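You operate a simulated robot arm through the tools that you are given. There is no shell and no other tool.

The job below is to be done with a simulated robot arm. You get a single attempt, and the scene is never put back.

JOB
Blow the red frame clean with the blue pump and stand it in the white holder.
Fine: clamp it in the grey holder with the green lever, open the lever after; leave the other two frames dusty. Where these are worked on the way, their far stop is far enough and under half their travel is too little: green lever.

It is judged by the outcome, as a careful person would: the job done as asked, and still so three seconds after it is handed in. It fails if anything else is knocked over, pushed out of place, dropped, spilled or broken.

ROBOT AND FRAMES
A 6-joint arm with a two-finger parallel gripper, fixed in place. Base frame: the origin is on the floor under the middle of its stand, x ahead of it, y to its left, z up. Readings come in m, degrees, newtons and seconds.
It reaches about 1.066 m from its shoulder. Its first joint turns from -166.0 to 166.0 degrees. Payload 3.91 kg.
The tool frame sits at the grasp point between the pads (the TCP): z along the fingers, y along the line on which they close. The tips reach 0.03 m beyond it. The gripper opens to 0.11 m. The fingers are 0.02 m wide and 0.01 m thick; the gripper's body (0.048 by 0.112 m) begins 0.055 m behind the TCP.
Orientation is that of the tool frame in the base frame, as a unit quaternion [w, x, y, z]. With the fingers straight down and closing along the base's y, the tool's x points along the base's -x, its y along +y and its z along -z.

CONTROLS
- The arm moves only by the tool servo_tool. Its arguments are lists of equal length, an entry for each row: "linear": the shift along the tool's x, y, z in mm, a list of three; "rotation": the turn, a rotation vector about the tool's x, y, z in degrees, a list of three; "fingers": the finger opening in mm, from 0 to 110. In form: {"linear": [[x, y, z], ...], "rotation": [[wx, wy, wz], ...], "fingers": [fingers, ...]}. A call has 1 to 20 rows; each row is the pose to reach, as a shift and turn from the pose commanded when the call began, along the tool's axes at that moment. Each row takes 0.2 s and may step no farther than 0.05 m and 8.6 degrees from the row before; otherwise, or with a gripper value out of range, the whole call is refused. A pose out of reach is approached as far as the arm can. The call stops where the force on the tool passes 40 N (or 10 N more than at its start, if that is more) or the arm is blocked; 0.2 s more then pass. Each finger travels about 0.153 m/s and halts on what it meets, pressing with about 37 N; the grip force reading is that of the motor and also rises with nothing between the fingers. The clock runs only during rows and for 0.2 s after the last one: add rows that repeat a pose to give the fingers time. It gives the time, the measured TCP pose, the force on the tool (base axes), the opening and the grip force at its end, in the units of the frame above (readings bear some noise), with the torque about the TCP (base axes, N m) and any sound that the robot's microphone picked up, and new pictures: "show" is both (left out), scene, wrist or none.
- Cameras (640 x 400 px; columns grow to the right, rows downward): "scene" is fixed at [0.042, 0.5022, 1.4745]; the picture's right is [-0.44, -0.90, 0.00], its down [-0.48, 0.23, -0.85] and it looks along [0.76, -0.37, -0.53] (base axes); focal length 309 px, centre (320, 200). "wrist" rides on the gripper at [0.072, 0.017, -0.103] in the tool frame; the picture's right is [-0.23, 0.97, 0.00], its down [-0.76, -0.18, -0.62] and it looks along [-0.61, -0.14, 0.78] (tool axes); focal length 222 px, centre (320, 200). There is no depth. A picture from a camera that has moved, and an enlarged one, comes with that camera's place and axes in the base frame and with its lens. The place of the scene camera against the robot may be out by one fixed shift of up to 0.018 m in any direction.
- inspect(camera, box): a new picture of the part [left, top, right, bottom] of that camera's present view, enlarged. The clock stands still meanwhile.
- close_job(): hands the job in; it is judged then, once.

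Nothing tells you positions but the pictures and the camera data. Unless the task says otherwise, let go and move clear before handing in.

The tools are called as a command line: name --argument value ..., lists and objects as JSON in quotes. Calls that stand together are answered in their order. servo_tool: Moves the arm, as the interface text tells. Its arguments: {"type":"object","properties":{"linear":{"type":"array"},"rotation":{"type":"array"},"fingers":{"type":"array"},"show":{"type":"string","enum":["both","scene","wrist","none"]}},"required":["linear","rotation","fingers"]} The other tools are called the same way: inspect (camera, box) takes an enlarged picture of a part of a camera's view; close_job () hands the job in.

At the start:

```text
clock: 0.0
ee_pos: [0.4706, 0.0911, 1.3031]
ee_rot: [0.001, -0.001, 1.0, 0.0]
ft_force: [0.5, -0.1, 0.9]
ft_torque: [-0.04, 0.01, 0.01]
finger_gap: 0.1098
gripper_force: 0.0
```

scene: 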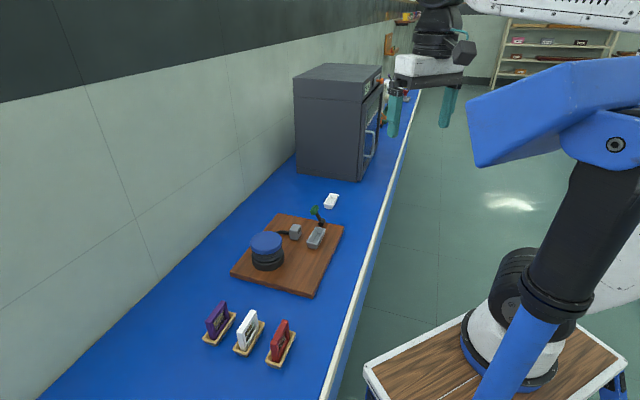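
wrist: 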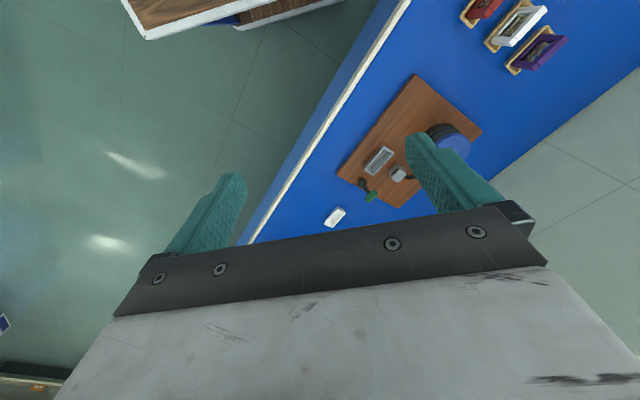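

I see a bench with three frames in trays (purple, white, red), a wooden board carrying a blue pump, a nozzle, a grey holder and a green lever, and a white holder farther on. I'll take enlarged pictures first to locate everything.

inspect --camera "scene" --box '[220, 180, 360, 300]'

inspect --camera "scene" --box '[190, 280, 320, 380]'

inspect --camera "wrist" --box '[310, 60, 500, 240]'

inspect --camera "wrist" --box '[440, 0, 600, 100]'

```text
3.33 times, centred on (290, 240) of scene
camera zoom: at [0.042, 0.5022, 1.4745], right [-0.44, -0.9, 0.0], down [-0.48, 0.23, -0.85], along [0.76, -0.37, -0.53], focal length 1029 px, centre (420, 67)
```

zoom: 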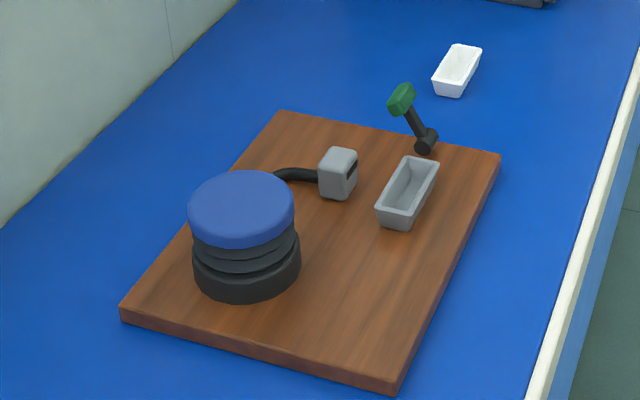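

```text
4.00 times, centred on (255, 330) of scene
camera zoom: at [0.042, 0.5022, 1.4745], right [-0.44, -0.9, 0.0], down [-0.48, 0.23, -0.85], along [0.76, -0.37, -0.53], focal length 1235 px, centre (580, -320)
```

zoom: 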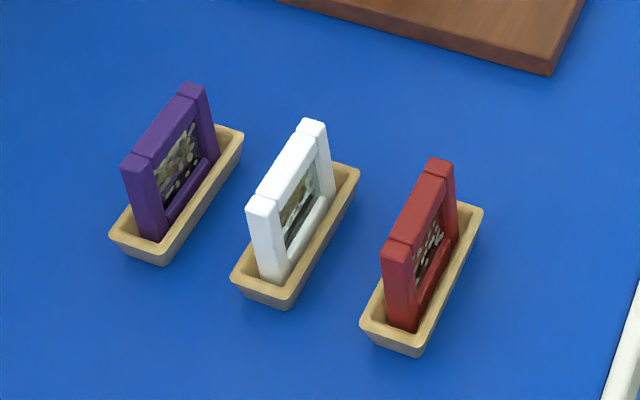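

```text
2.22 times, centred on (405, 150) of wrist
camera zoom: at [0.4008, 0.108, 1.4067], right [0.23, 0.97, 0.0], down [0.76, -0.18, 0.62], along [0.61, -0.14, -0.78], focal length 494 px, centre (131, 311)
```

zoom: 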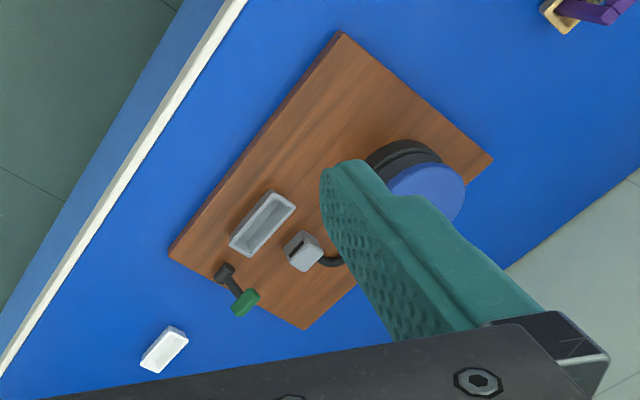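

```text
4.00 times, centred on (520, 50) of wrist
camera zoom: at [0.4008, 0.108, 1.4067], right [0.23, 0.97, 0.0], down [0.76, -0.18, 0.62], along [0.61, -0.14, -0.78], focal length 888 px, centre (-480, 800)
```

zoom: 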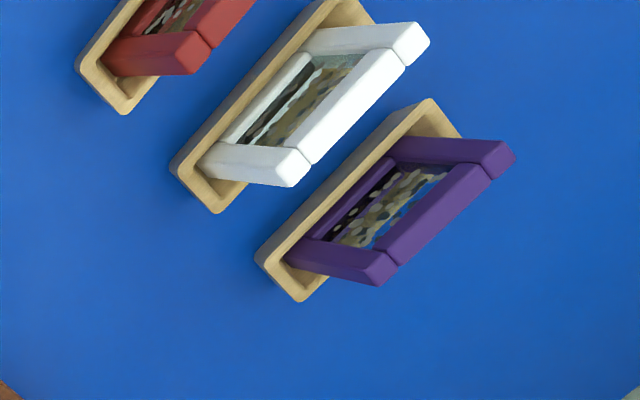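

The bench runs diagonally at about -45° in the base frame. By rough estimate the red frame is near (0.41, 0.41), the grey holder near (0.70, 0.19) and the white holder near (0.89, 0.04), with the bench top around z = 0.88. I'll swing the gripper into line with the bench and look at the red frame from close up.

servo_tool --linear '[[13.2, 39, 20.3], [26.4, 78, 40.6], [39.6, 117, 60.9], [52.8, 156, 81.2], [66, 195, 101.5], [79.2, 234, 121.8], [92.4, 273, 142.1], [105.6, 312, 162.4], [118.8, 351, 182.7], [132, 390, 203]]' --rotation '[[0, 0, 4.5], [0, 0, 9], [0, 0, 13.5], [0, 0, 18], [0, 0, 22.5], [0, 0, 27], [0, 0, 31.5], [0, 0, 36], [0, 0, 40.5], [0, 0, 45]]' --fingers '[110, 110, 110, 110, 110, 110, 110, 110, 110, 110]'

```text
clock: 2.2
ee_pos: [0.3388, 0.4819, 1.0989]
ee_rot: [0.001, 0.384, 0.923, 0.002]
ft_force: [0.9, -0.1, 1.4]
ft_torque: [0.02, 0.01, 0.01]
finger_gap: 0.11
gripper_force: 0.0
camera wrist: at [0.3019, 0.5438, 1.2036], right [0.85, 0.53, 0.0], down [0.41, -0.67, 0.62], along [0.33, -0.53, -0.78], focal length 222 px, centre (320, 200)
```

scene: 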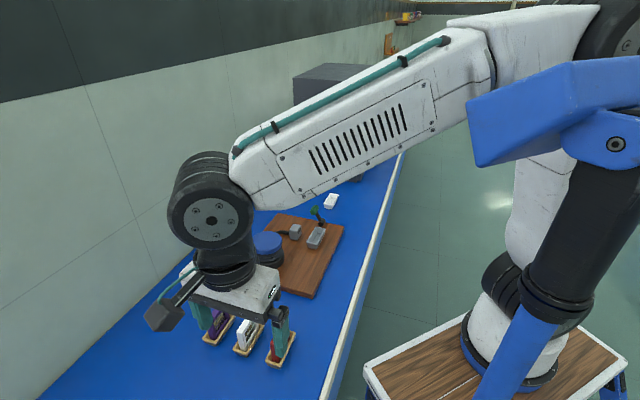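
wrist: 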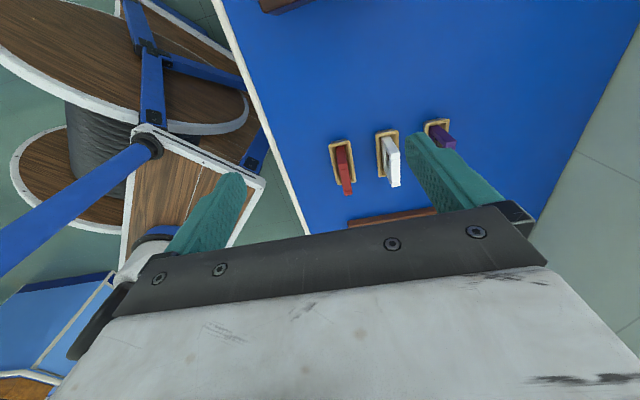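

The frames are in the wrist view, between the fingers. I'll enlarge that part to measure them.

inspect --camera "wrist" --box '[310, 100, 470, 230]'

inspect --camera "wrist" --box '[320, 130, 370, 205]'

```text
3.08 times, centred on (390, 165) of wrist
camera zoom: at [0.3019, 0.5438, 1.2036], right [0.85, 0.53, 0.0], down [0.41, -0.67, 0.62], along [0.33, -0.53, -0.78], focal length 684 px, centre (105, 308)
```

zoom: 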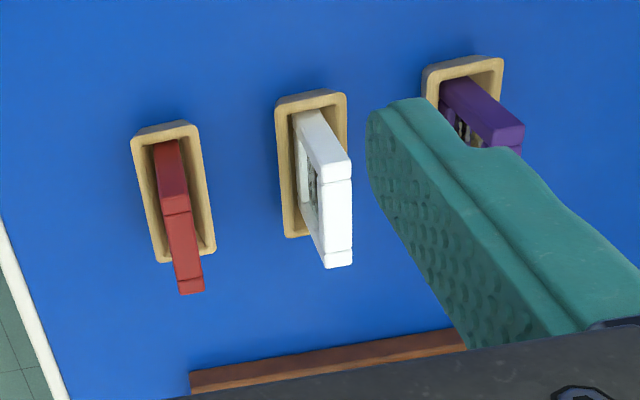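

```text
5.33 times, centred on (345, 168) of wrist
camera zoom: at [0.3019, 0.5438, 1.2036], right [0.85, 0.53, 0.0], down [0.41, -0.67, 0.62], along [0.33, -0.53, -0.78], focal length 1185 px, centre (187, 373)
```

zoom: 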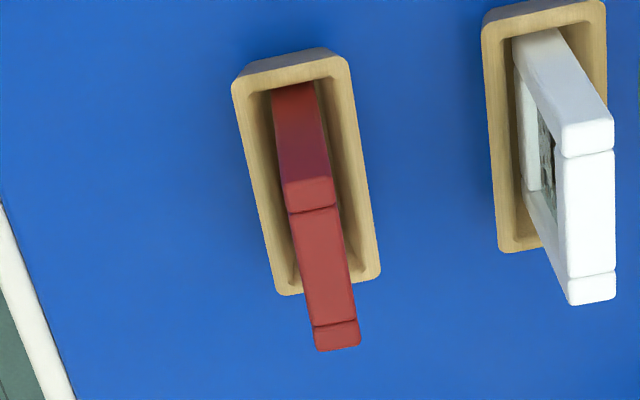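

The red frame is about 12 mm thick, runs along the bench direction and stands upright in its tray. I'll shift sideways to measure heights by parallax and to see its other face.

servo_tool --linear '[[-20, 45, 15], [-40, 90, 30]]' --rotation '[[0, 0, 0], [0, 0, 0]]' --fingers '[110, 110]' --show "wrist"

inspect --camera "wrist" --box '[220, 80, 380, 210]'

```text
refused: row 1 steps farther than a row can; nothing moved
```

```text
3.08 times, centred on (300, 145) of wrist
camera zoom: at [0.3019, 0.5438, 1.2036], right [0.85, 0.53, 0.0], down [0.41, -0.67, 0.62], along [0.33, -0.53, -0.78], focal length 684 px, centre (382, 369)
```

zoom: 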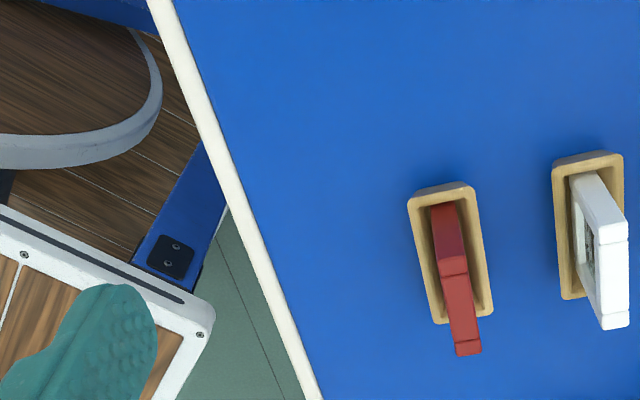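

The first row was just over the step limit and nothing moved, so I'll repeat the same shift in smaller steps.

servo_tool --linear '[[-13, 30, 10], [-27, 60, 20], [-40, 90, 30]]' --rotation '[[0, 0, 0], [0, 0, 0], [0, 0, 0]]' --fingers '[110, 110, 110]' --show "wrist"

```text
clock: 3.0
ee_pos: [0.4321, 0.5173, 1.0706]
ee_rot: [0.0, 0.383, 0.924, 0.0]
ft_force: [-0.4, 0.8, 0.4]
ft_torque: [-0.03, -0.03, -0.01]
finger_gap: 0.1101
gripper_force: 0.0
camera wrist: at [0.3943, 0.5799, 1.1738], right [0.85, 0.53, 0.0], down [0.41, -0.66, 0.62], along [0.33, -0.53, -0.78], focal length 222 px, centre (320, 200)
```

wrist: 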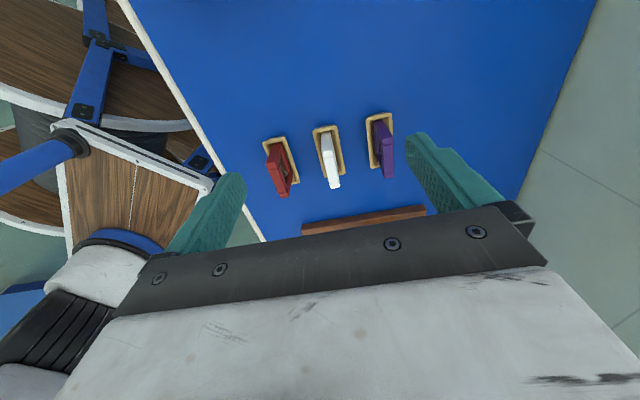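

inspect --camera "wrist" --box '[250, 120, 350, 210]'

inspect --camera "wrist" --box '[255, 130, 310, 205]'

```text
4.44 times, centred on (300, 165) of wrist
camera zoom: at [0.3943, 0.5799, 1.1738], right [0.85, 0.53, 0.0], down [0.41, -0.66, 0.62], along [0.33, -0.53, -0.78], focal length 987 px, centre (409, 356)
```

zoom: 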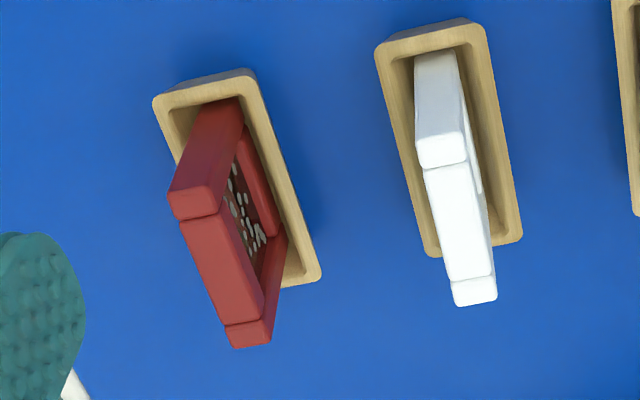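

```text
5.33 times, centred on (282, 168) of wrist
camera zoom: at [0.3943, 0.5799, 1.1738], right [0.85, 0.53, 0.0], down [0.41, -0.66, 0.62], along [0.33, -0.53, -0.78], focal length 1185 px, centre (520, 373)
```

zoom: 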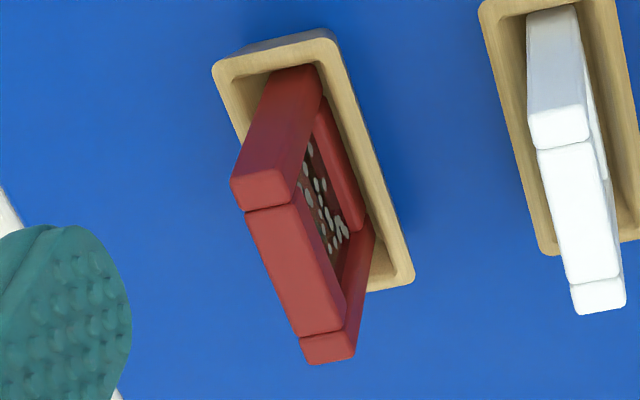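

The red frame spans about u -0.007 to 0.053 along the bench at v = 0.593, with its top near z = 0.918. Dust shows on both faces. Next I'll survey the board (pump, nozzle, grey holder, lever) from nearer before touching anything.

servo_tool --linear '[[-43, -7, -7], [-86, -13, -13], [-130, -20, -20], [-173, -27, -27], [-216, -33, -33], [-260, -40, -40]]' --rotation '[[0, 0, 0], [0, 0, 0], [0, 0, 0], [0, 0, 0], [0, 0, 0], [0, 0, 0]]' --fingers '[110, 110, 110, 110, 110, 110]'

inspect --camera "wrist" --box '[230, 60, 430, 220]'

```text
clock: 4.4
ee_pos: [0.5875, 0.3063, 1.11]
ee_rot: [0.0, 0.381, 0.925, 0.0]
ft_force: [-0.3, -0.1, 0.4]
ft_torque: [-0.04, 0.0, -0.05]
finger_gap: 0.1101
gripper_force: 0.2
camera wrist: at [0.5498, 0.3681, 1.2137], right [0.85, 0.53, 0.0], down [0.41, -0.66, 0.62], along [0.33, -0.53, -0.78], focal length 222 px, centre (320, 200)
```

scene: 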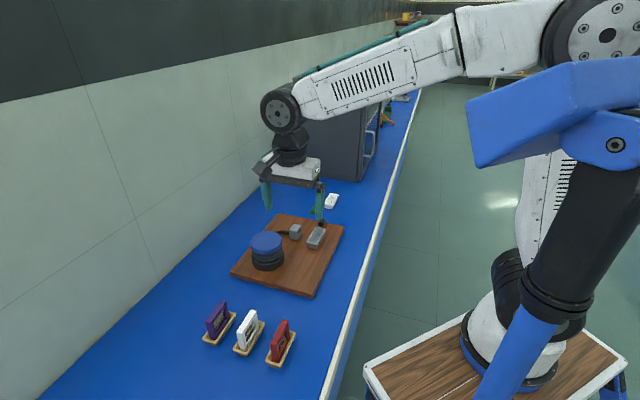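
wrist: 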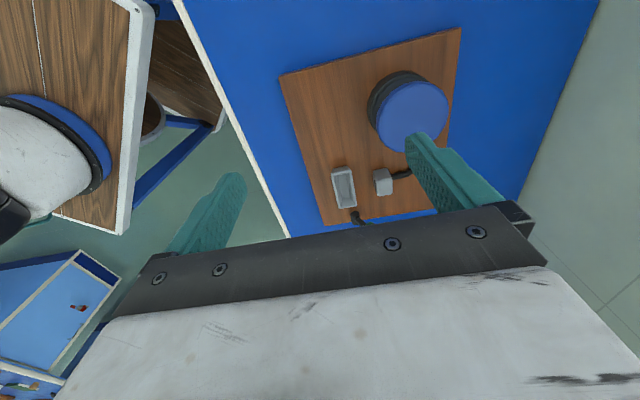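

```text
2.50 times, centred on (330, 140) of wrist
camera zoom: at [0.5498, 0.3681, 1.2137], right [0.85, 0.53, 0.0], down [0.41, -0.66, 0.62], along [0.33, -0.53, -0.78], focal length 555 px, centre (295, 350)
```

zoom: 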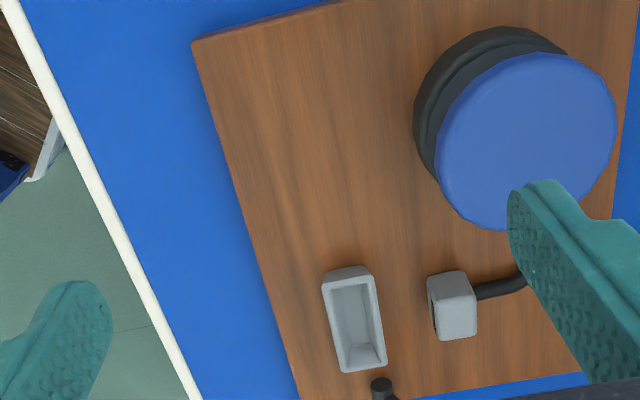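

The nozzle's slot faces the grey holder. I'll move farther along the bench to see the lever and the white holder too.

servo_tool --linear '[[-40, 0, 0], [-80, 0, 0], [-120, 0, 0]]' --rotation '[[0, 0, 0], [0, 0, 0], [0, 0, 0]]' --fingers '[110, 110, 110]' --show "wrist"

inspect --camera "wrist" --box '[270, 60, 430, 220]'

inspect --camera "wrist" --box '[310, 100, 400, 180]'

```text
clock: 5.2
ee_pos: [0.6719, 0.2201, 1.1102]
ee_rot: [0.0, 0.382, 0.924, 0.0]
ft_force: [0.0, 0.5, -0.6]
ft_torque: [-0.03, 0.0, 0.04]
finger_gap: 0.1101
gripper_force: 0.0
camera wrist: at [0.6347, 0.2825, 1.2137], right [0.85, 0.53, 0.0], down [0.41, -0.66, 0.62], along [0.33, -0.53, -0.78], focal length 222 px, centre (320, 200)
```

wrist: 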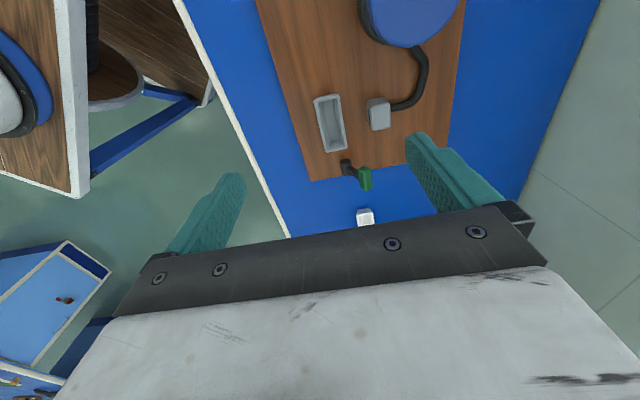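

```text
2.50 times, centred on (350, 140) of wrist
camera zoom: at [0.6347, 0.2825, 1.2137], right [0.85, 0.53, 0.0], down [0.41, -0.66, 0.62], along [0.33, -0.53, -0.78], focal length 555 px, centre (245, 350)
```

zoom: 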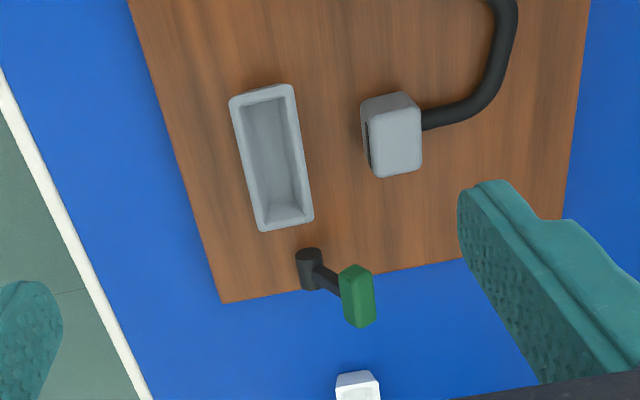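

```text
5.00 times, centred on (355, 140) of wrist
camera zoom: at [0.6347, 0.2825, 1.2137], right [0.85, 0.53, 0.0], down [0.41, -0.66, 0.62], along [0.33, -0.53, -0.78], focal length 1111 px, centre (145, 500)
```

zoom: 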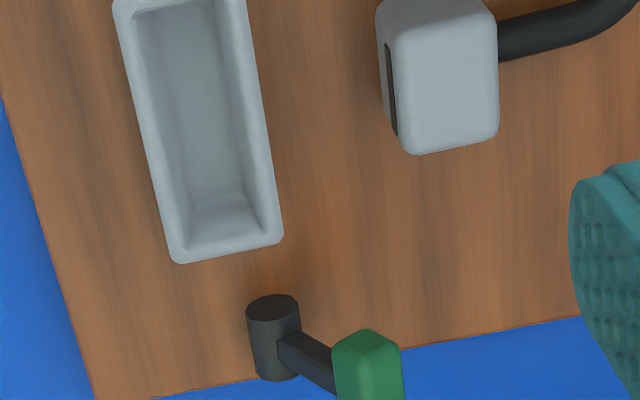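

Triangulation puts the grey holder's rim at z ≈ 0.888, centred at u 0.369, v 0.6385. The lever pivots about the bench direction near u 0.45 and leans away from the robot. The pump is near u 0.243, v 0.738. I'll go back over the red frame with the fingers part closed.

servo_tool --linear '[[42.4, -5.4, 15.7], [84.8, -10.8, 31.4], [127.2, -16.2, 47.1], [169.6, -21.6, 62.8], [212, -27, 78.5], [254.4, -32.4, 94.2], [296.5, -38, 110], [296.5, -38, 110]]' --rotation '[[0, 0, 0], [0, 0, 0], [0, 0, 0], [0, 0, 0], [0, 0, 0], [0, 0, 0], [0, 0, 0], [0, 0, 0]]' --fingers '[100, 90, 80, 70, 60, 50, 42, 42]'

inspect --camera "wrist" --box '[260, 80, 400, 220]'

```text
clock: 7.0
ee_pos: [0.4352, 0.4038, 1.0002]
ee_rot: [0.001, 0.383, 0.924, 0.001]
ft_force: [0.1, 1.1, 0.8]
ft_torque: [0.0, -0.01, 0.02]
finger_gap: 0.0422
gripper_force: 0.0
camera wrist: at [0.3976, 0.466, 1.1039], right [0.85, 0.53, 0.0], down [0.41, -0.66, 0.62], along [0.33, -0.53, -0.78], focal length 222 px, centre (320, 200)
```

scene: 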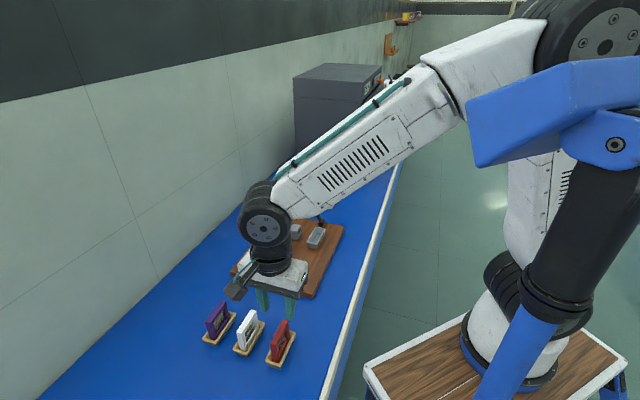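
wrist: 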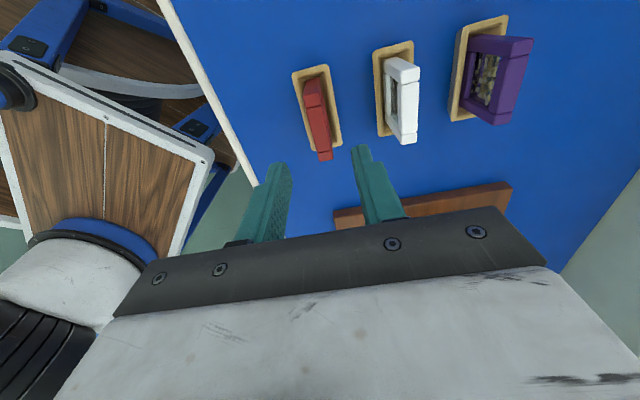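

```text
2.86 times, centred on (330, 150) of wrist
camera zoom: at [0.3976, 0.466, 1.1039], right [0.85, 0.53, 0.0], down [0.41, -0.66, 0.62], along [0.33, -0.53, -0.78], focal length 635 px, centre (291, 343)
```

zoom: 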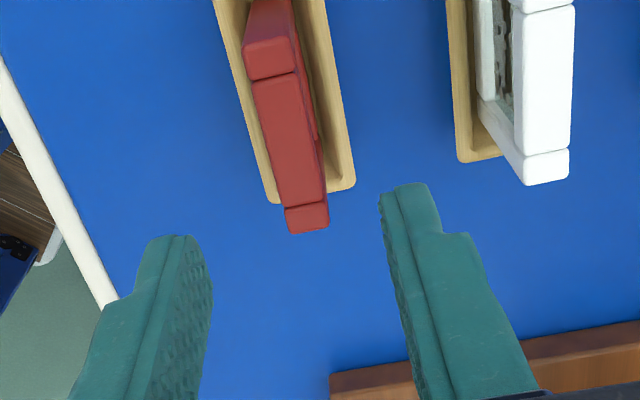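

The gripper sits centred over the red frame, which lies at u ≈ 0.0225, v ≈ 0.593. I'll go straight down with the fingertips staying above the tray rim.

servo_tool --linear '[[0, 0, 25], [0, 0, 50], [0, 0, 75], [0, 0, 89]]' --rotation '[[0, 0, 0], [0, 0, 0], [0, 0, 0], [0, 0, 0]]' --fingers '[42, 42, 42, 42]'

inspect --camera "wrist" --box '[230, 30, 420, 200]'

```text
clock: 8.0
ee_pos: [0.4352, 0.4041, 0.9116]
ee_rot: [0.0, 0.383, 0.924, 0.0]
ft_force: [-0.2, -0.3, 0.0]
ft_torque: [0.02, 0.03, 0.01]
finger_gap: 0.0419
gripper_force: 0.1
camera wrist: at [0.3982, 0.4659, 1.0143], right [0.85, 0.53, 0.0], down [0.41, -0.66, 0.62], along [0.33, -0.53, -0.78], focal length 222 px, centre (320, 200)
```

scene: 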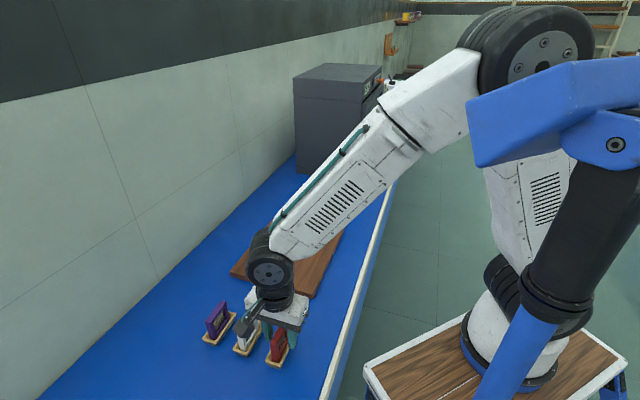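
wrist: 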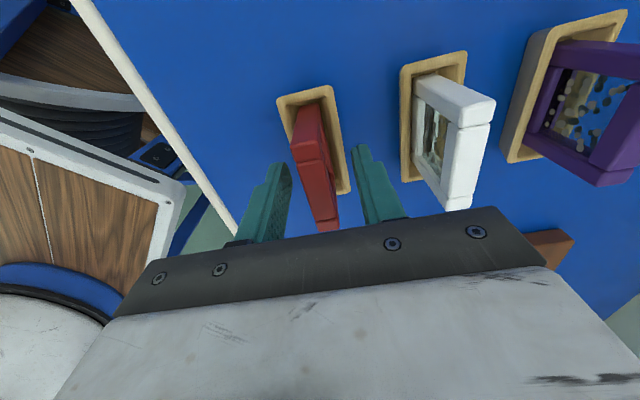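

```text
2.35 times, centred on (325, 115) of wrist
camera zoom: at [0.3982, 0.4659, 1.0143], right [0.85, 0.53, 0.0], down [0.41, -0.66, 0.62], along [0.33, -0.53, -0.78], focal length 523 px, centre (308, 400)
```

zoom: 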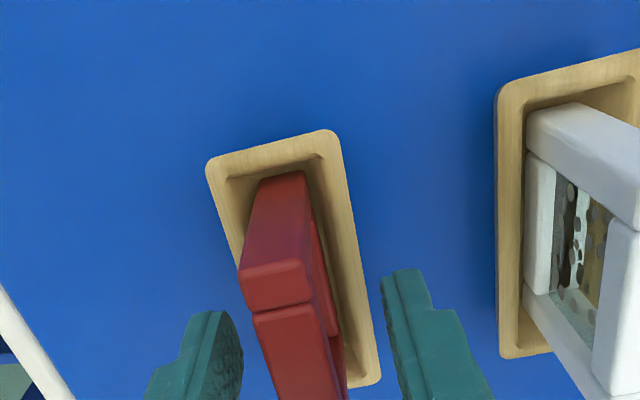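

The fingers straddle the frame's top rail and are clear of the tray and the white frame. I'll close them on it.

servo_tool --linear '[[0, 0, 0], [0, 0, 0], [0, 0, 0], [0, 0, 0]]' --rotation '[[0, 0, 0], [0, 0, 0], [0, 0, 0], [0, 0, 0]]' --fingers '[20, 8, 8, 8]'

```text
clock: 9.0
ee_pos: [0.4352, 0.4032, 0.9116]
ee_rot: [0.0, 0.383, 0.924, 0.001]
ft_force: [0.6, -0.1, 0.5]
ft_torque: [-0.01, 0.02, 0.0]
finger_gap: 0.0132
gripper_force: 36.8
camera wrist: at [0.3982, 0.466, 1.0144], right [0.85, 0.53, 0.0], down [0.41, -0.66, 0.62], along [0.33, -0.53, -0.78], focal length 222 px, centre (320, 200)
```

scene: 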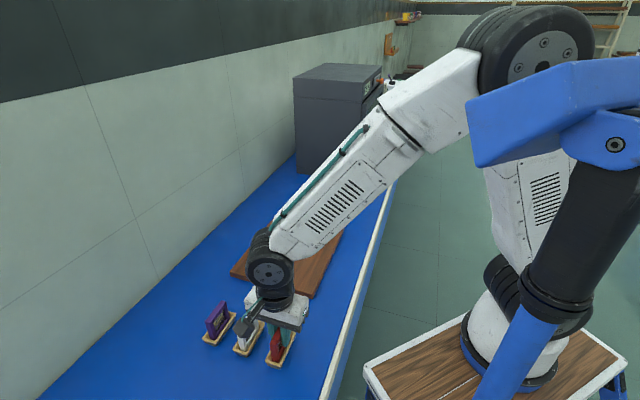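
wrist: 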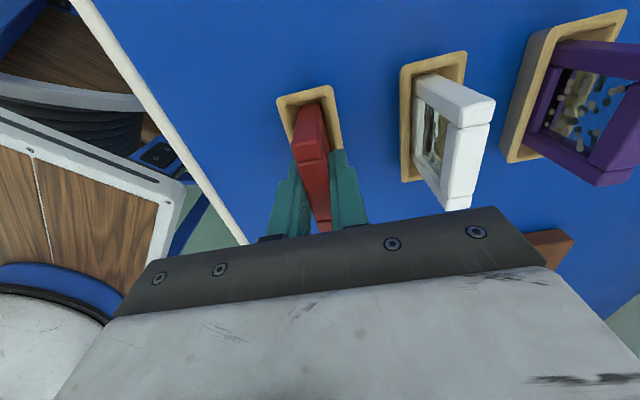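

The frame is gripped at 13 mm. I'll lift it straight up out of the tray.

servo_tool --linear '[[0, 0, -15], [0, 0, -40], [0, 0, -75], [0, 0, -110]]' --rotation '[[0, 0, 0], [0, 0, 0], [0, 0, 0], [0, 0, 0]]' --fingers '[8, 8, 8, 8]'

inspect --camera "wrist" --box '[250, 30, 420, 240]'

inspect --camera "scene" --box '[190, 220, 330, 380]'

```text
clock: 10.0
ee_pos: [0.4351, 0.4026, 1.0226]
ee_rot: [0.0, 0.383, 0.924, -0.001]
ft_force: [-0.1, -0.9, -0.2]
ft_torque: [-0.03, 0.01, 0.01]
finger_gap: 0.0131
gripper_force: 37.6
camera wrist: at [0.398, 0.465, 1.125], right [0.85, 0.53, 0.0], down [0.41, -0.66, 0.62], along [0.33, -0.53, -0.78], focal length 222 px, centre (320, 200)
```

scene: 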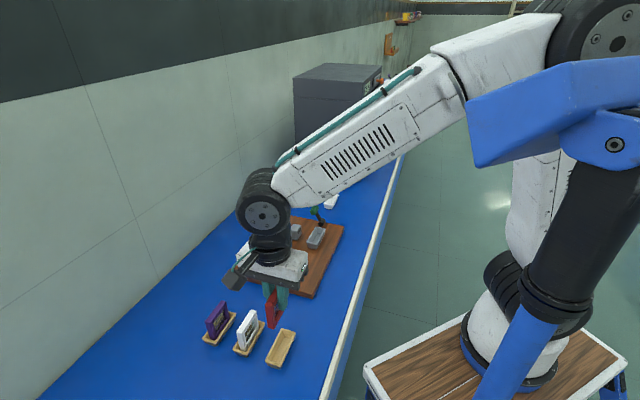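
wrist: 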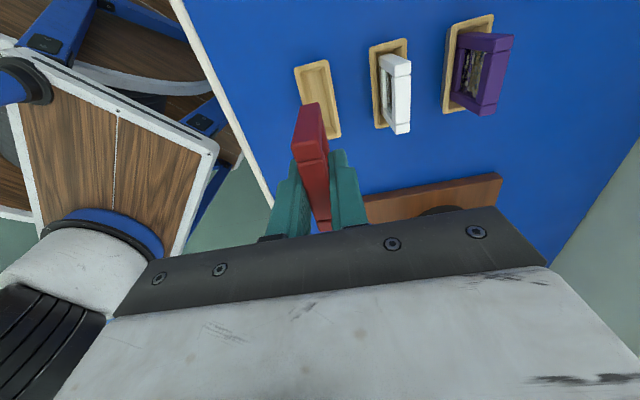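

```text
1.90 times, centred on (335, 135) of wrist
camera zoom: at [0.398, 0.465, 1.125], right [0.85, 0.53, 0.0], down [0.41, -0.66, 0.62], along [0.33, -0.53, -0.78], focal length 423 px, centre (291, 324)
```

zoom: 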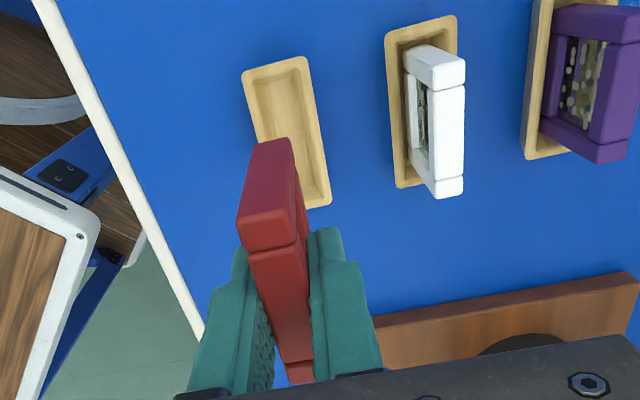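

```text
2.50 times, centred on (260, 300) of scene
camera zoom: at [0.042, 0.5022, 1.4745], right [-0.44, -0.9, 0.0], down [-0.48, 0.23, -0.85], along [0.76, -0.37, -0.53], focal length 772 px, centre (470, -50)
```

zoom: 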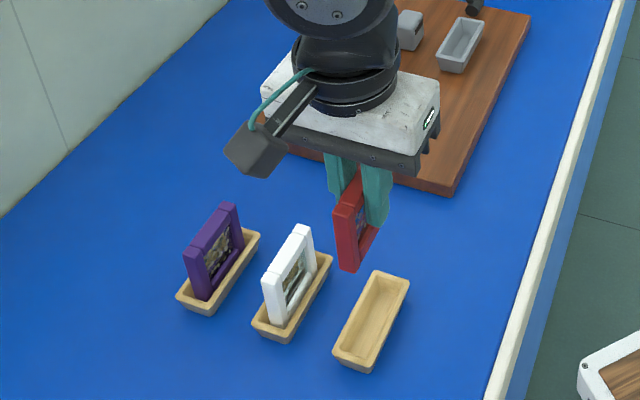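

The frame is held upright and centred. By parallax its bottom was at about z = 0.857 in the tray. I'll carry it level to above the grey holder.

servo_tool --linear '[[-43.25, 5.8, 0], [-86.5, 11.6, 0], [-129.75, 17.3, 0], [-173, 23.1, 0], [-216.25, 28.9, 0], [-259.5, 34.7, 0], [-302.75, 40.4, 0], [-346, 46.2, 0], [-346, 46.2, 0]]' --rotation '[[0, 0, 0], [0, 0, 0], [0, 0, 0], [0, 0, 0], [0, 0, 0], [0, 0, 0], [0, 0, 0], [0, 0, 0], [0, 0, 0]]' --fingers '[8, 8, 8, 8, 8, 8, 8, 8, 8]'

inspect --camera "wrist" --box '[240, 50, 400, 210]'

inspect --camera "scene" --box '[220, 170, 360, 300]'

```text
clock: 12.0
ee_pos: [0.7129, 0.1899, 1.0202]
ee_rot: [0.0, 0.383, 0.924, 0.001]
ft_force: [-0.6, -0.2, -0.6]
ft_torque: [-0.01, 0.0, -0.01]
finger_gap: 0.0131
gripper_force: 36.4
camera wrist: at [0.6755, 0.253, 1.1245], right [0.85, 0.53, 0.0], down [0.41, -0.66, 0.62], along [0.33, -0.53, -0.78], focal length 222 px, centre (320, 200)
```

scene: 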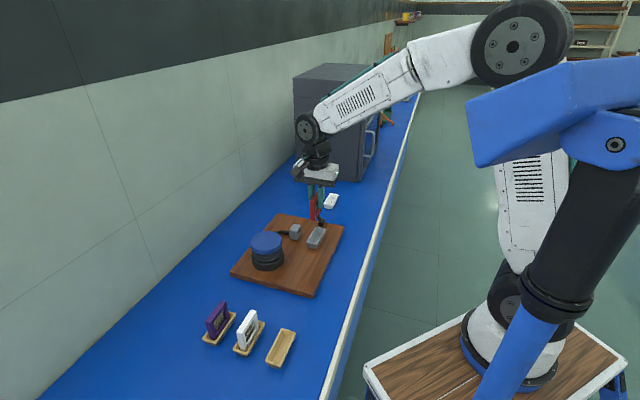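
wrist: 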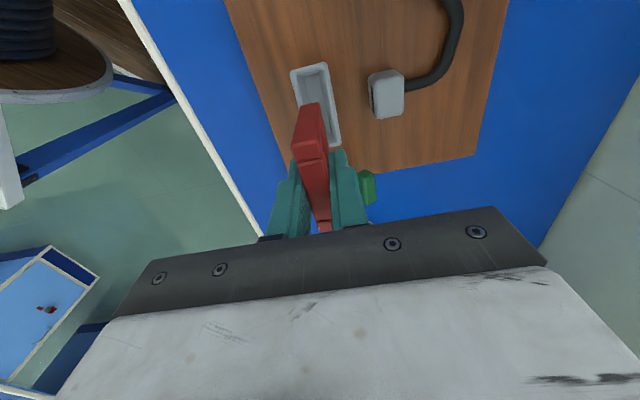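

```text
2.50 times, centred on (320, 130) of wrist
camera zoom: at [0.6755, 0.253, 1.1245], right [0.85, 0.53, 0.0], down [0.41, -0.66, 0.62], along [0.33, -0.53, -0.78], focal length 555 px, centre (320, 375)
```

zoom: 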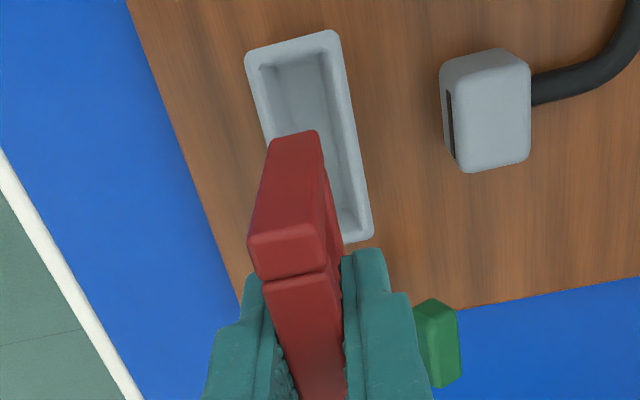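

```text
3.08 times, centred on (290, 235) of scene
camera zoom: at [0.042, 0.5022, 1.4745], right [-0.44, -0.9, 0.0], down [-0.48, 0.23, -0.85], along [0.76, -0.37, -0.53], focal length 950 px, centre (412, 92)
```

zoom: 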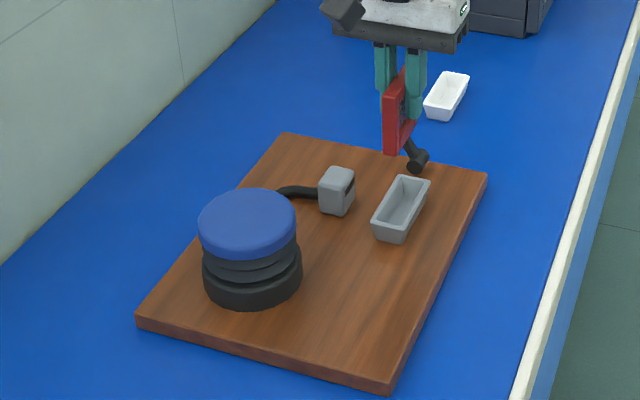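

The holder, re-measured from here, is centred at u 0.3688, v 0.6382, and the gripper is at 0.3698, 0.6384, so they line up. I'll lower the frame until it is just entering the rim.

servo_tool --linear '[[1, 0, 20], [1, 0, 40], [1, 0, 60], [1, 0, 76]]' --rotation '[[0, 0, 0], [0, 0, 0], [0, 0, 0], [0, 0, 0]]' --fingers '[8, 8, 8, 8]'

inspect --camera "wrist" --box '[240, 30, 400, 210]'

inspect --camera "scene" --box '[270, 190, 350, 260]'

```text
clock: 13.0
ee_pos: [0.7126, 0.1912, 0.9463]
ee_rot: [0.001, 0.383, 0.924, -0.001]
ft_force: [0.2, -0.4, -0.4]
ft_torque: [0.0, 0.0, 0.0]
finger_gap: 0.0134
gripper_force: 36.6
camera wrist: at [0.6748, 0.2538, 1.0491], right [0.85, 0.53, 0.0], down [0.41, -0.66, 0.62], along [0.33, -0.53, -0.78], focal length 222 px, centre (320, 200)
```

scene: 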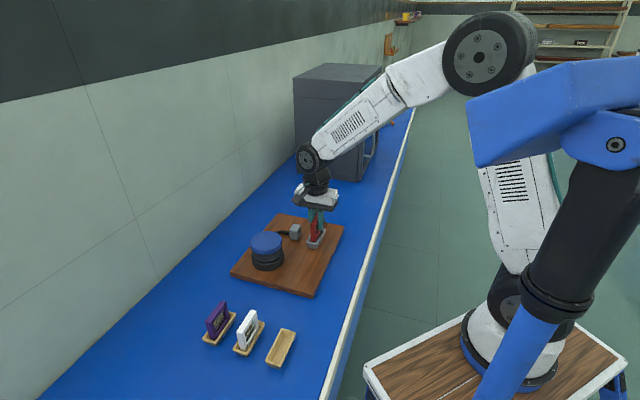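
wrist: 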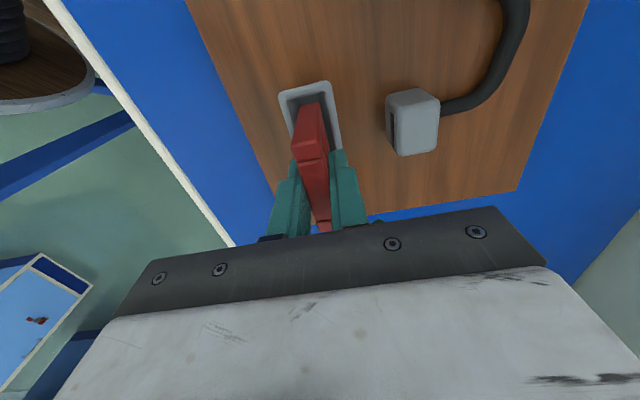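

```text
2.22 times, centred on (320, 120) of wrist
camera zoom: at [0.6748, 0.2538, 1.0491], right [0.85, 0.53, 0.0], down [0.41, -0.66, 0.62], along [0.33, -0.53, -0.78], focal length 494 px, centre (320, 378)
```

zoom: 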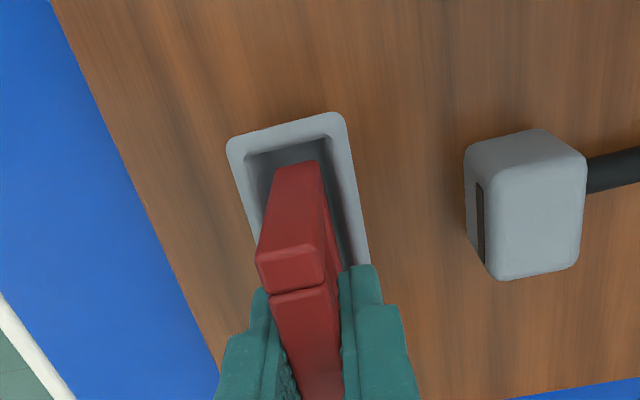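

```text
5.71 times, centred on (310, 225) of scene
camera zoom: at [0.042, 0.5022, 1.4745], right [-0.44, -0.9, 0.0], down [-0.48, 0.23, -0.85], along [0.76, -0.37, -0.53], focal length 1764 px, centre (377, 57)
```

zoom: 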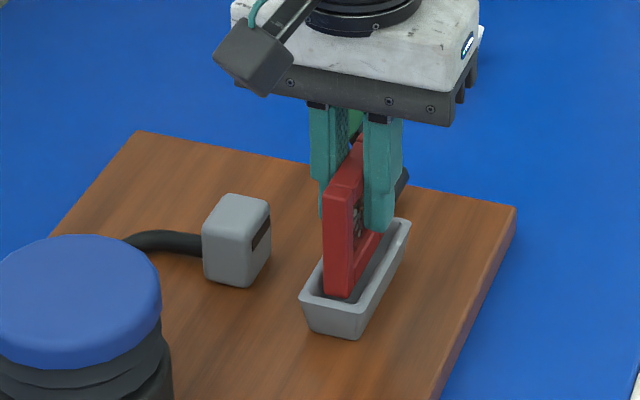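

The frame is dropping cleanly into the slot. I'll lower slowly towards the seat and watch the force.

servo_tool --linear '[[0, 0, 4], [0, 0, 8], [0, 0, 12], [0, 0, 15], [0, 0, 16.5], [0, 0, 17.5]]' --rotation '[[0, 0, 0], [0, 0, 0], [0, 0, 0], [0, 0, 0], [0, 0, 0], [0, 0, 0]]' --fingers '[8, 8, 8, 8, 8, 8]' --show "wrist"

inspect --camera "scene" --box '[270, 190, 350, 260]'

```text
clock: 14.4
ee_pos: [0.7115, 0.1909, 0.93]
ee_rot: [0.002, 0.383, 0.924, 0.002]
ft_force: [-5.7, -3.3, 33.7]
ft_torque: [-0.15, 0.24, 0.03]
finger_gap: 0.0134
gripper_force: 37.7
camera wrist: at [0.6745, 0.2541, 1.0334], right [0.85, 0.53, 0.01], down [0.41, -0.67, 0.62], along [0.33, -0.53, -0.78], focal length 222 px, centre (320, 200)
```

wrist: 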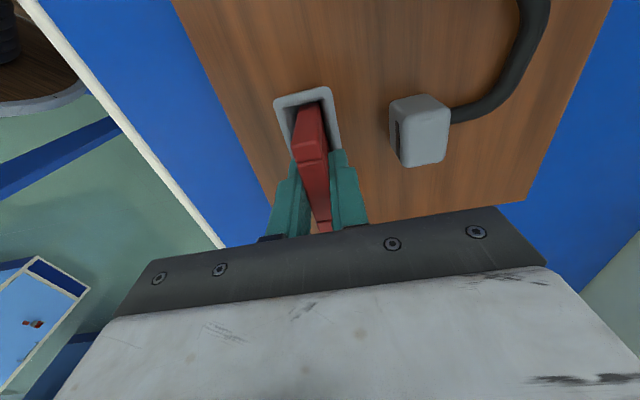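

```text
5.71 times, centred on (310, 225) of scene
camera zoom: at [0.042, 0.5022, 1.4745], right [-0.44, -0.9, 0.0], down [-0.48, 0.23, -0.85], along [0.76, -0.37, -0.53], focal length 1764 px, centre (377, 57)
```

zoom: 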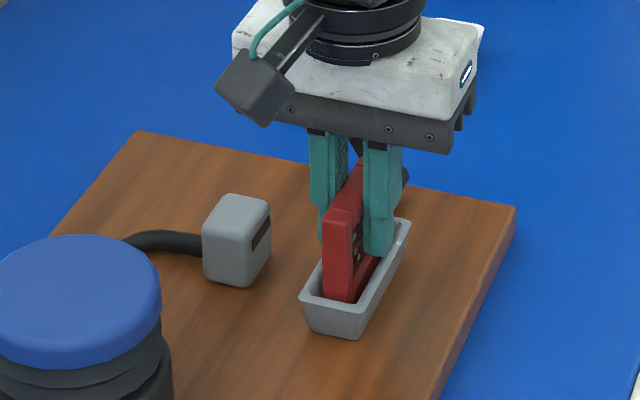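

Contact came at z ≈ 0.930 with a small sideways push from the far wall. I'll check how the frame sits in the slot.

inspect --camera "wrist" --box '[260, 70, 370, 190]'

inspect --camera "scene" --box '[300, 215, 330, 255]'

```text
3.33 times, centred on (315, 130) of wrist
camera zoom: at [0.6745, 0.2541, 1.0334], right [0.85, 0.53, 0.01], down [0.41, -0.67, 0.62], along [0.33, -0.53, -0.78], focal length 740 px, centre (337, 433)
```

zoom: 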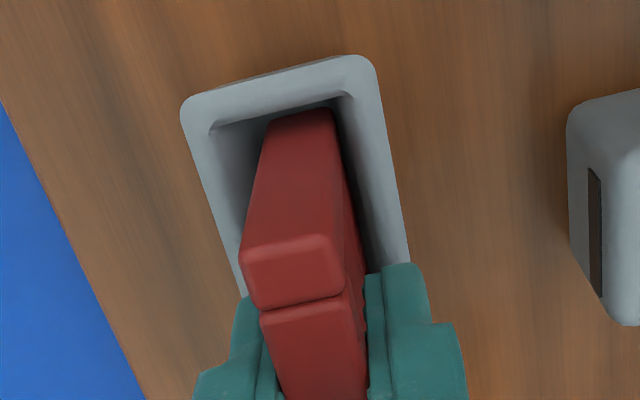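

```text
10.00 times, centred on (315, 235) of scene
camera zoom: at [0.042, 0.5022, 1.4745], right [-0.44, -0.9, 0.0], down [-0.48, 0.23, -0.85], along [0.76, -0.37, -0.53], focal length 3087 px, centre (370, -150)
```

zoom: 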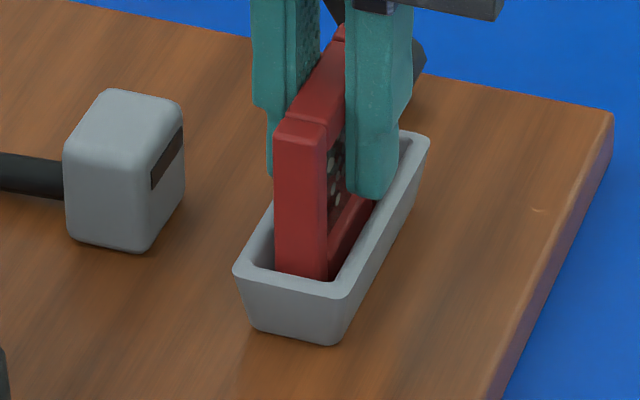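

The reaction acts near the middle of the frame's underside, so it is resting on the holder floor. I'll ease off the pressure and open the fingers a little.

servo_tool --linear '[[0, 0, -1.2], [0, 0, -1.2]]' --rotation '[[0, 0, 0], [0, 0, 0]]' --fingers '[8, 8]' --show "none"

```text
clock: 15.0
ee_pos: [0.7126, 0.1918, 0.9292]
ee_rot: [0.001, 0.383, 0.924, 0.002]
ft_force: [1.6, -1.9, 29.0]
ft_torque: [-0.2, -0.15, -0.01]
finger_gap: 0.0134
gripper_force: 36.8
```

Still about 29 N pressing down. I'll ease up slightly more before opening.

servo_tool --linear '[[0, 0, -1.3], [0, 0, -1.3]]' --rotation '[[0, 0, 0], [0, 0, 0]]' --fingers '[8, 8]' --show "none"

```text
clock: 15.6
ee_pos: [0.7115, 0.1917, 0.9306]
ee_rot: [0.0, 0.382, 0.924, -0.001]
ft_force: [4.4, -0.2, 11.9]
ft_torque: [-0.15, -0.41, 0.06]
finger_gap: 0.0132
gripper_force: 37.0
```

Nearly unloaded now. I'll lift half a millimetre more and open the fingers to 32 mm so the frame settles flat.

servo_tool --linear '[[0, 0, -0.5], [0, 0, -0.5], [0, 0, -0.5], [0, 0, -0.5]]' --rotation '[[0, 0, 0], [0, 0, 0], [0, 0, 0], [0, 0, 0]]' --fingers '[8, 14, 24, 32]' --show "wrist"

inspect --camera "wrist" --box '[250, 60, 390, 200]'

inspect --camera "scene" --box '[290, 205, 340, 255]'

```text
clock: 16.6
ee_pos: [0.7115, 0.1912, 0.9309]
ee_rot: [0.0, 0.383, 0.924, 0.0]
ft_force: [0.6, 0.7, 0.2]
ft_torque: [-0.01, -0.01, 0.0]
finger_gap: 0.0318
gripper_force: 0.0
camera wrist: at [0.6748, 0.2544, 1.0341], right [0.85, 0.53, 0.0], down [0.41, -0.66, 0.62], along [0.33, -0.53, -0.78], focal length 222 px, centre (320, 200)
```

wrist: 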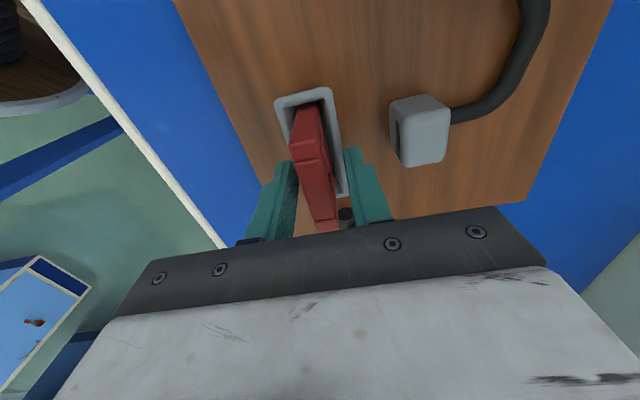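

```text
2.86 times, centred on (320, 130) of wrist
camera zoom: at [0.6748, 0.2544, 1.0341], right [0.85, 0.53, 0.0], down [0.41, -0.66, 0.62], along [0.33, -0.53, -0.78], focal length 635 px, centre (320, 400)
```

zoom: 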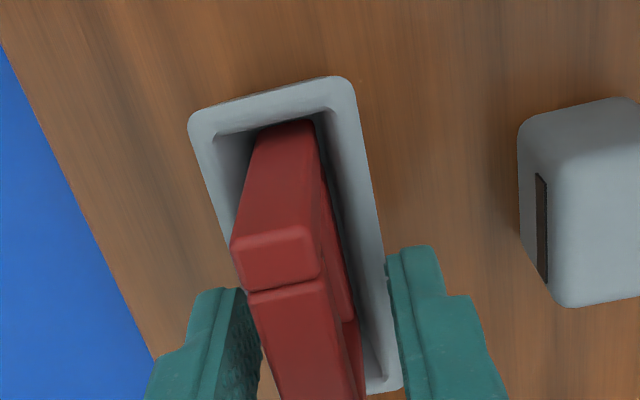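

```text
8.00 times, centred on (315, 230) of scene
camera zoom: at [0.042, 0.5022, 1.4745], right [-0.44, -0.9, 0.0], down [-0.48, 0.23, -0.85], along [0.76, -0.37, -0.53], focal length 2469 px, centre (360, -40)
```

zoom: 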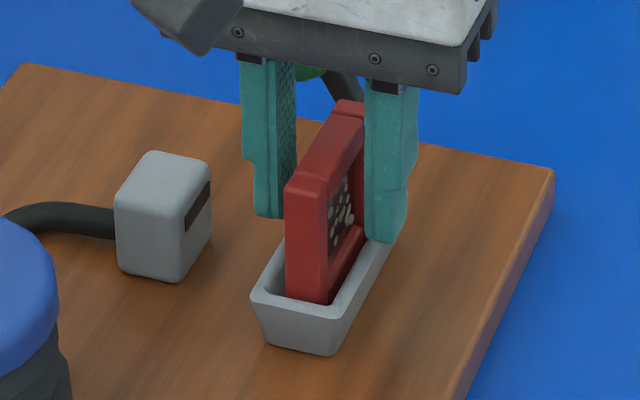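

The frame is released and standing in the grey holder, leaning only slightly. I'll retreat straight up and then look at the lever.

servo_tool --linear '[[0, 0, -15], [0, 0, -35], [0, 0, -60], [0, 0, -95], [0, 0, -130]]' --rotation '[[0, 0, 0], [0, 0, 0], [0, 0, 0], [0, 0, 0], [0, 0, 0]]' --fingers '[32, 32, 32, 32, 32]'

inspect --camera "wrist" --box '[270, 50, 400, 210]'

inspect --camera "scene" --box '[290, 190, 350, 255]'

```text
clock: 17.8
ee_pos: [0.7127, 0.1911, 1.0611]
ee_rot: [0.001, 0.383, 0.924, 0.0]
ft_force: [0.1, 0.9, -0.7]
ft_torque: [-0.01, 0.0, 0.01]
finger_gap: 0.0322
gripper_force: 0.1
camera wrist: at [0.6752, 0.2541, 1.1649], right [0.85, 0.53, 0.0], down [0.41, -0.66, 0.62], along [0.33, -0.53, -0.78], focal length 222 px, centre (320, 200)
```

scene: 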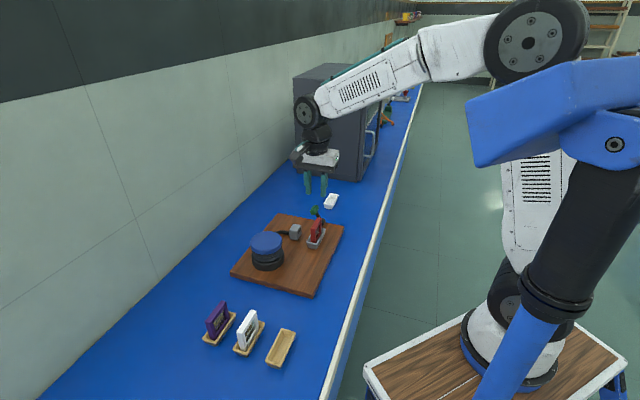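
wrist: 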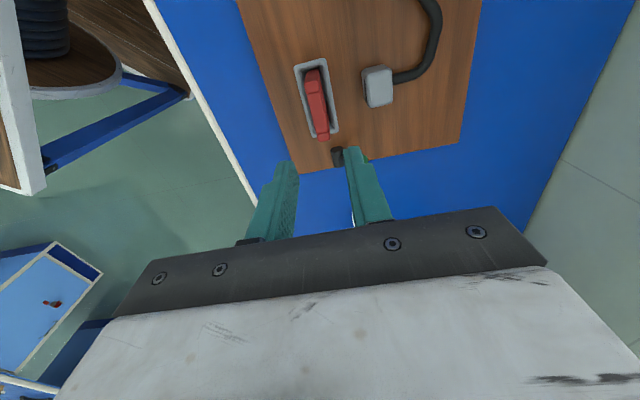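

```text
2.50 times, centred on (335, 130) of wrist
camera zoom: at [0.6752, 0.2541, 1.1649], right [0.85, 0.53, 0.0], down [0.41, -0.66, 0.62], along [0.33, -0.53, -0.78], focal length 555 px, centre (282, 375)
```

zoom: 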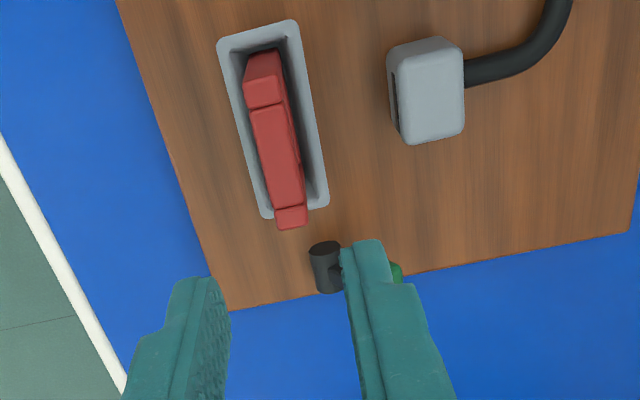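

```text
6.15 times, centred on (320, 222) of scene
camera zoom: at [0.042, 0.5022, 1.4745], right [-0.44, -0.9, 0.0], down [-0.48, 0.23, -0.85], along [0.76, -0.37, -0.53], focal length 1900 px, centre (320, 62)
```

zoom: 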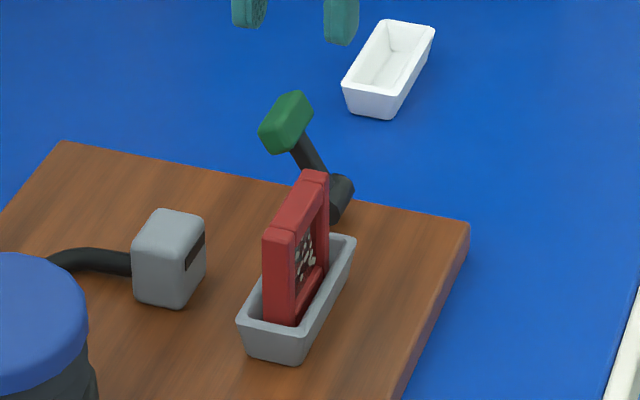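

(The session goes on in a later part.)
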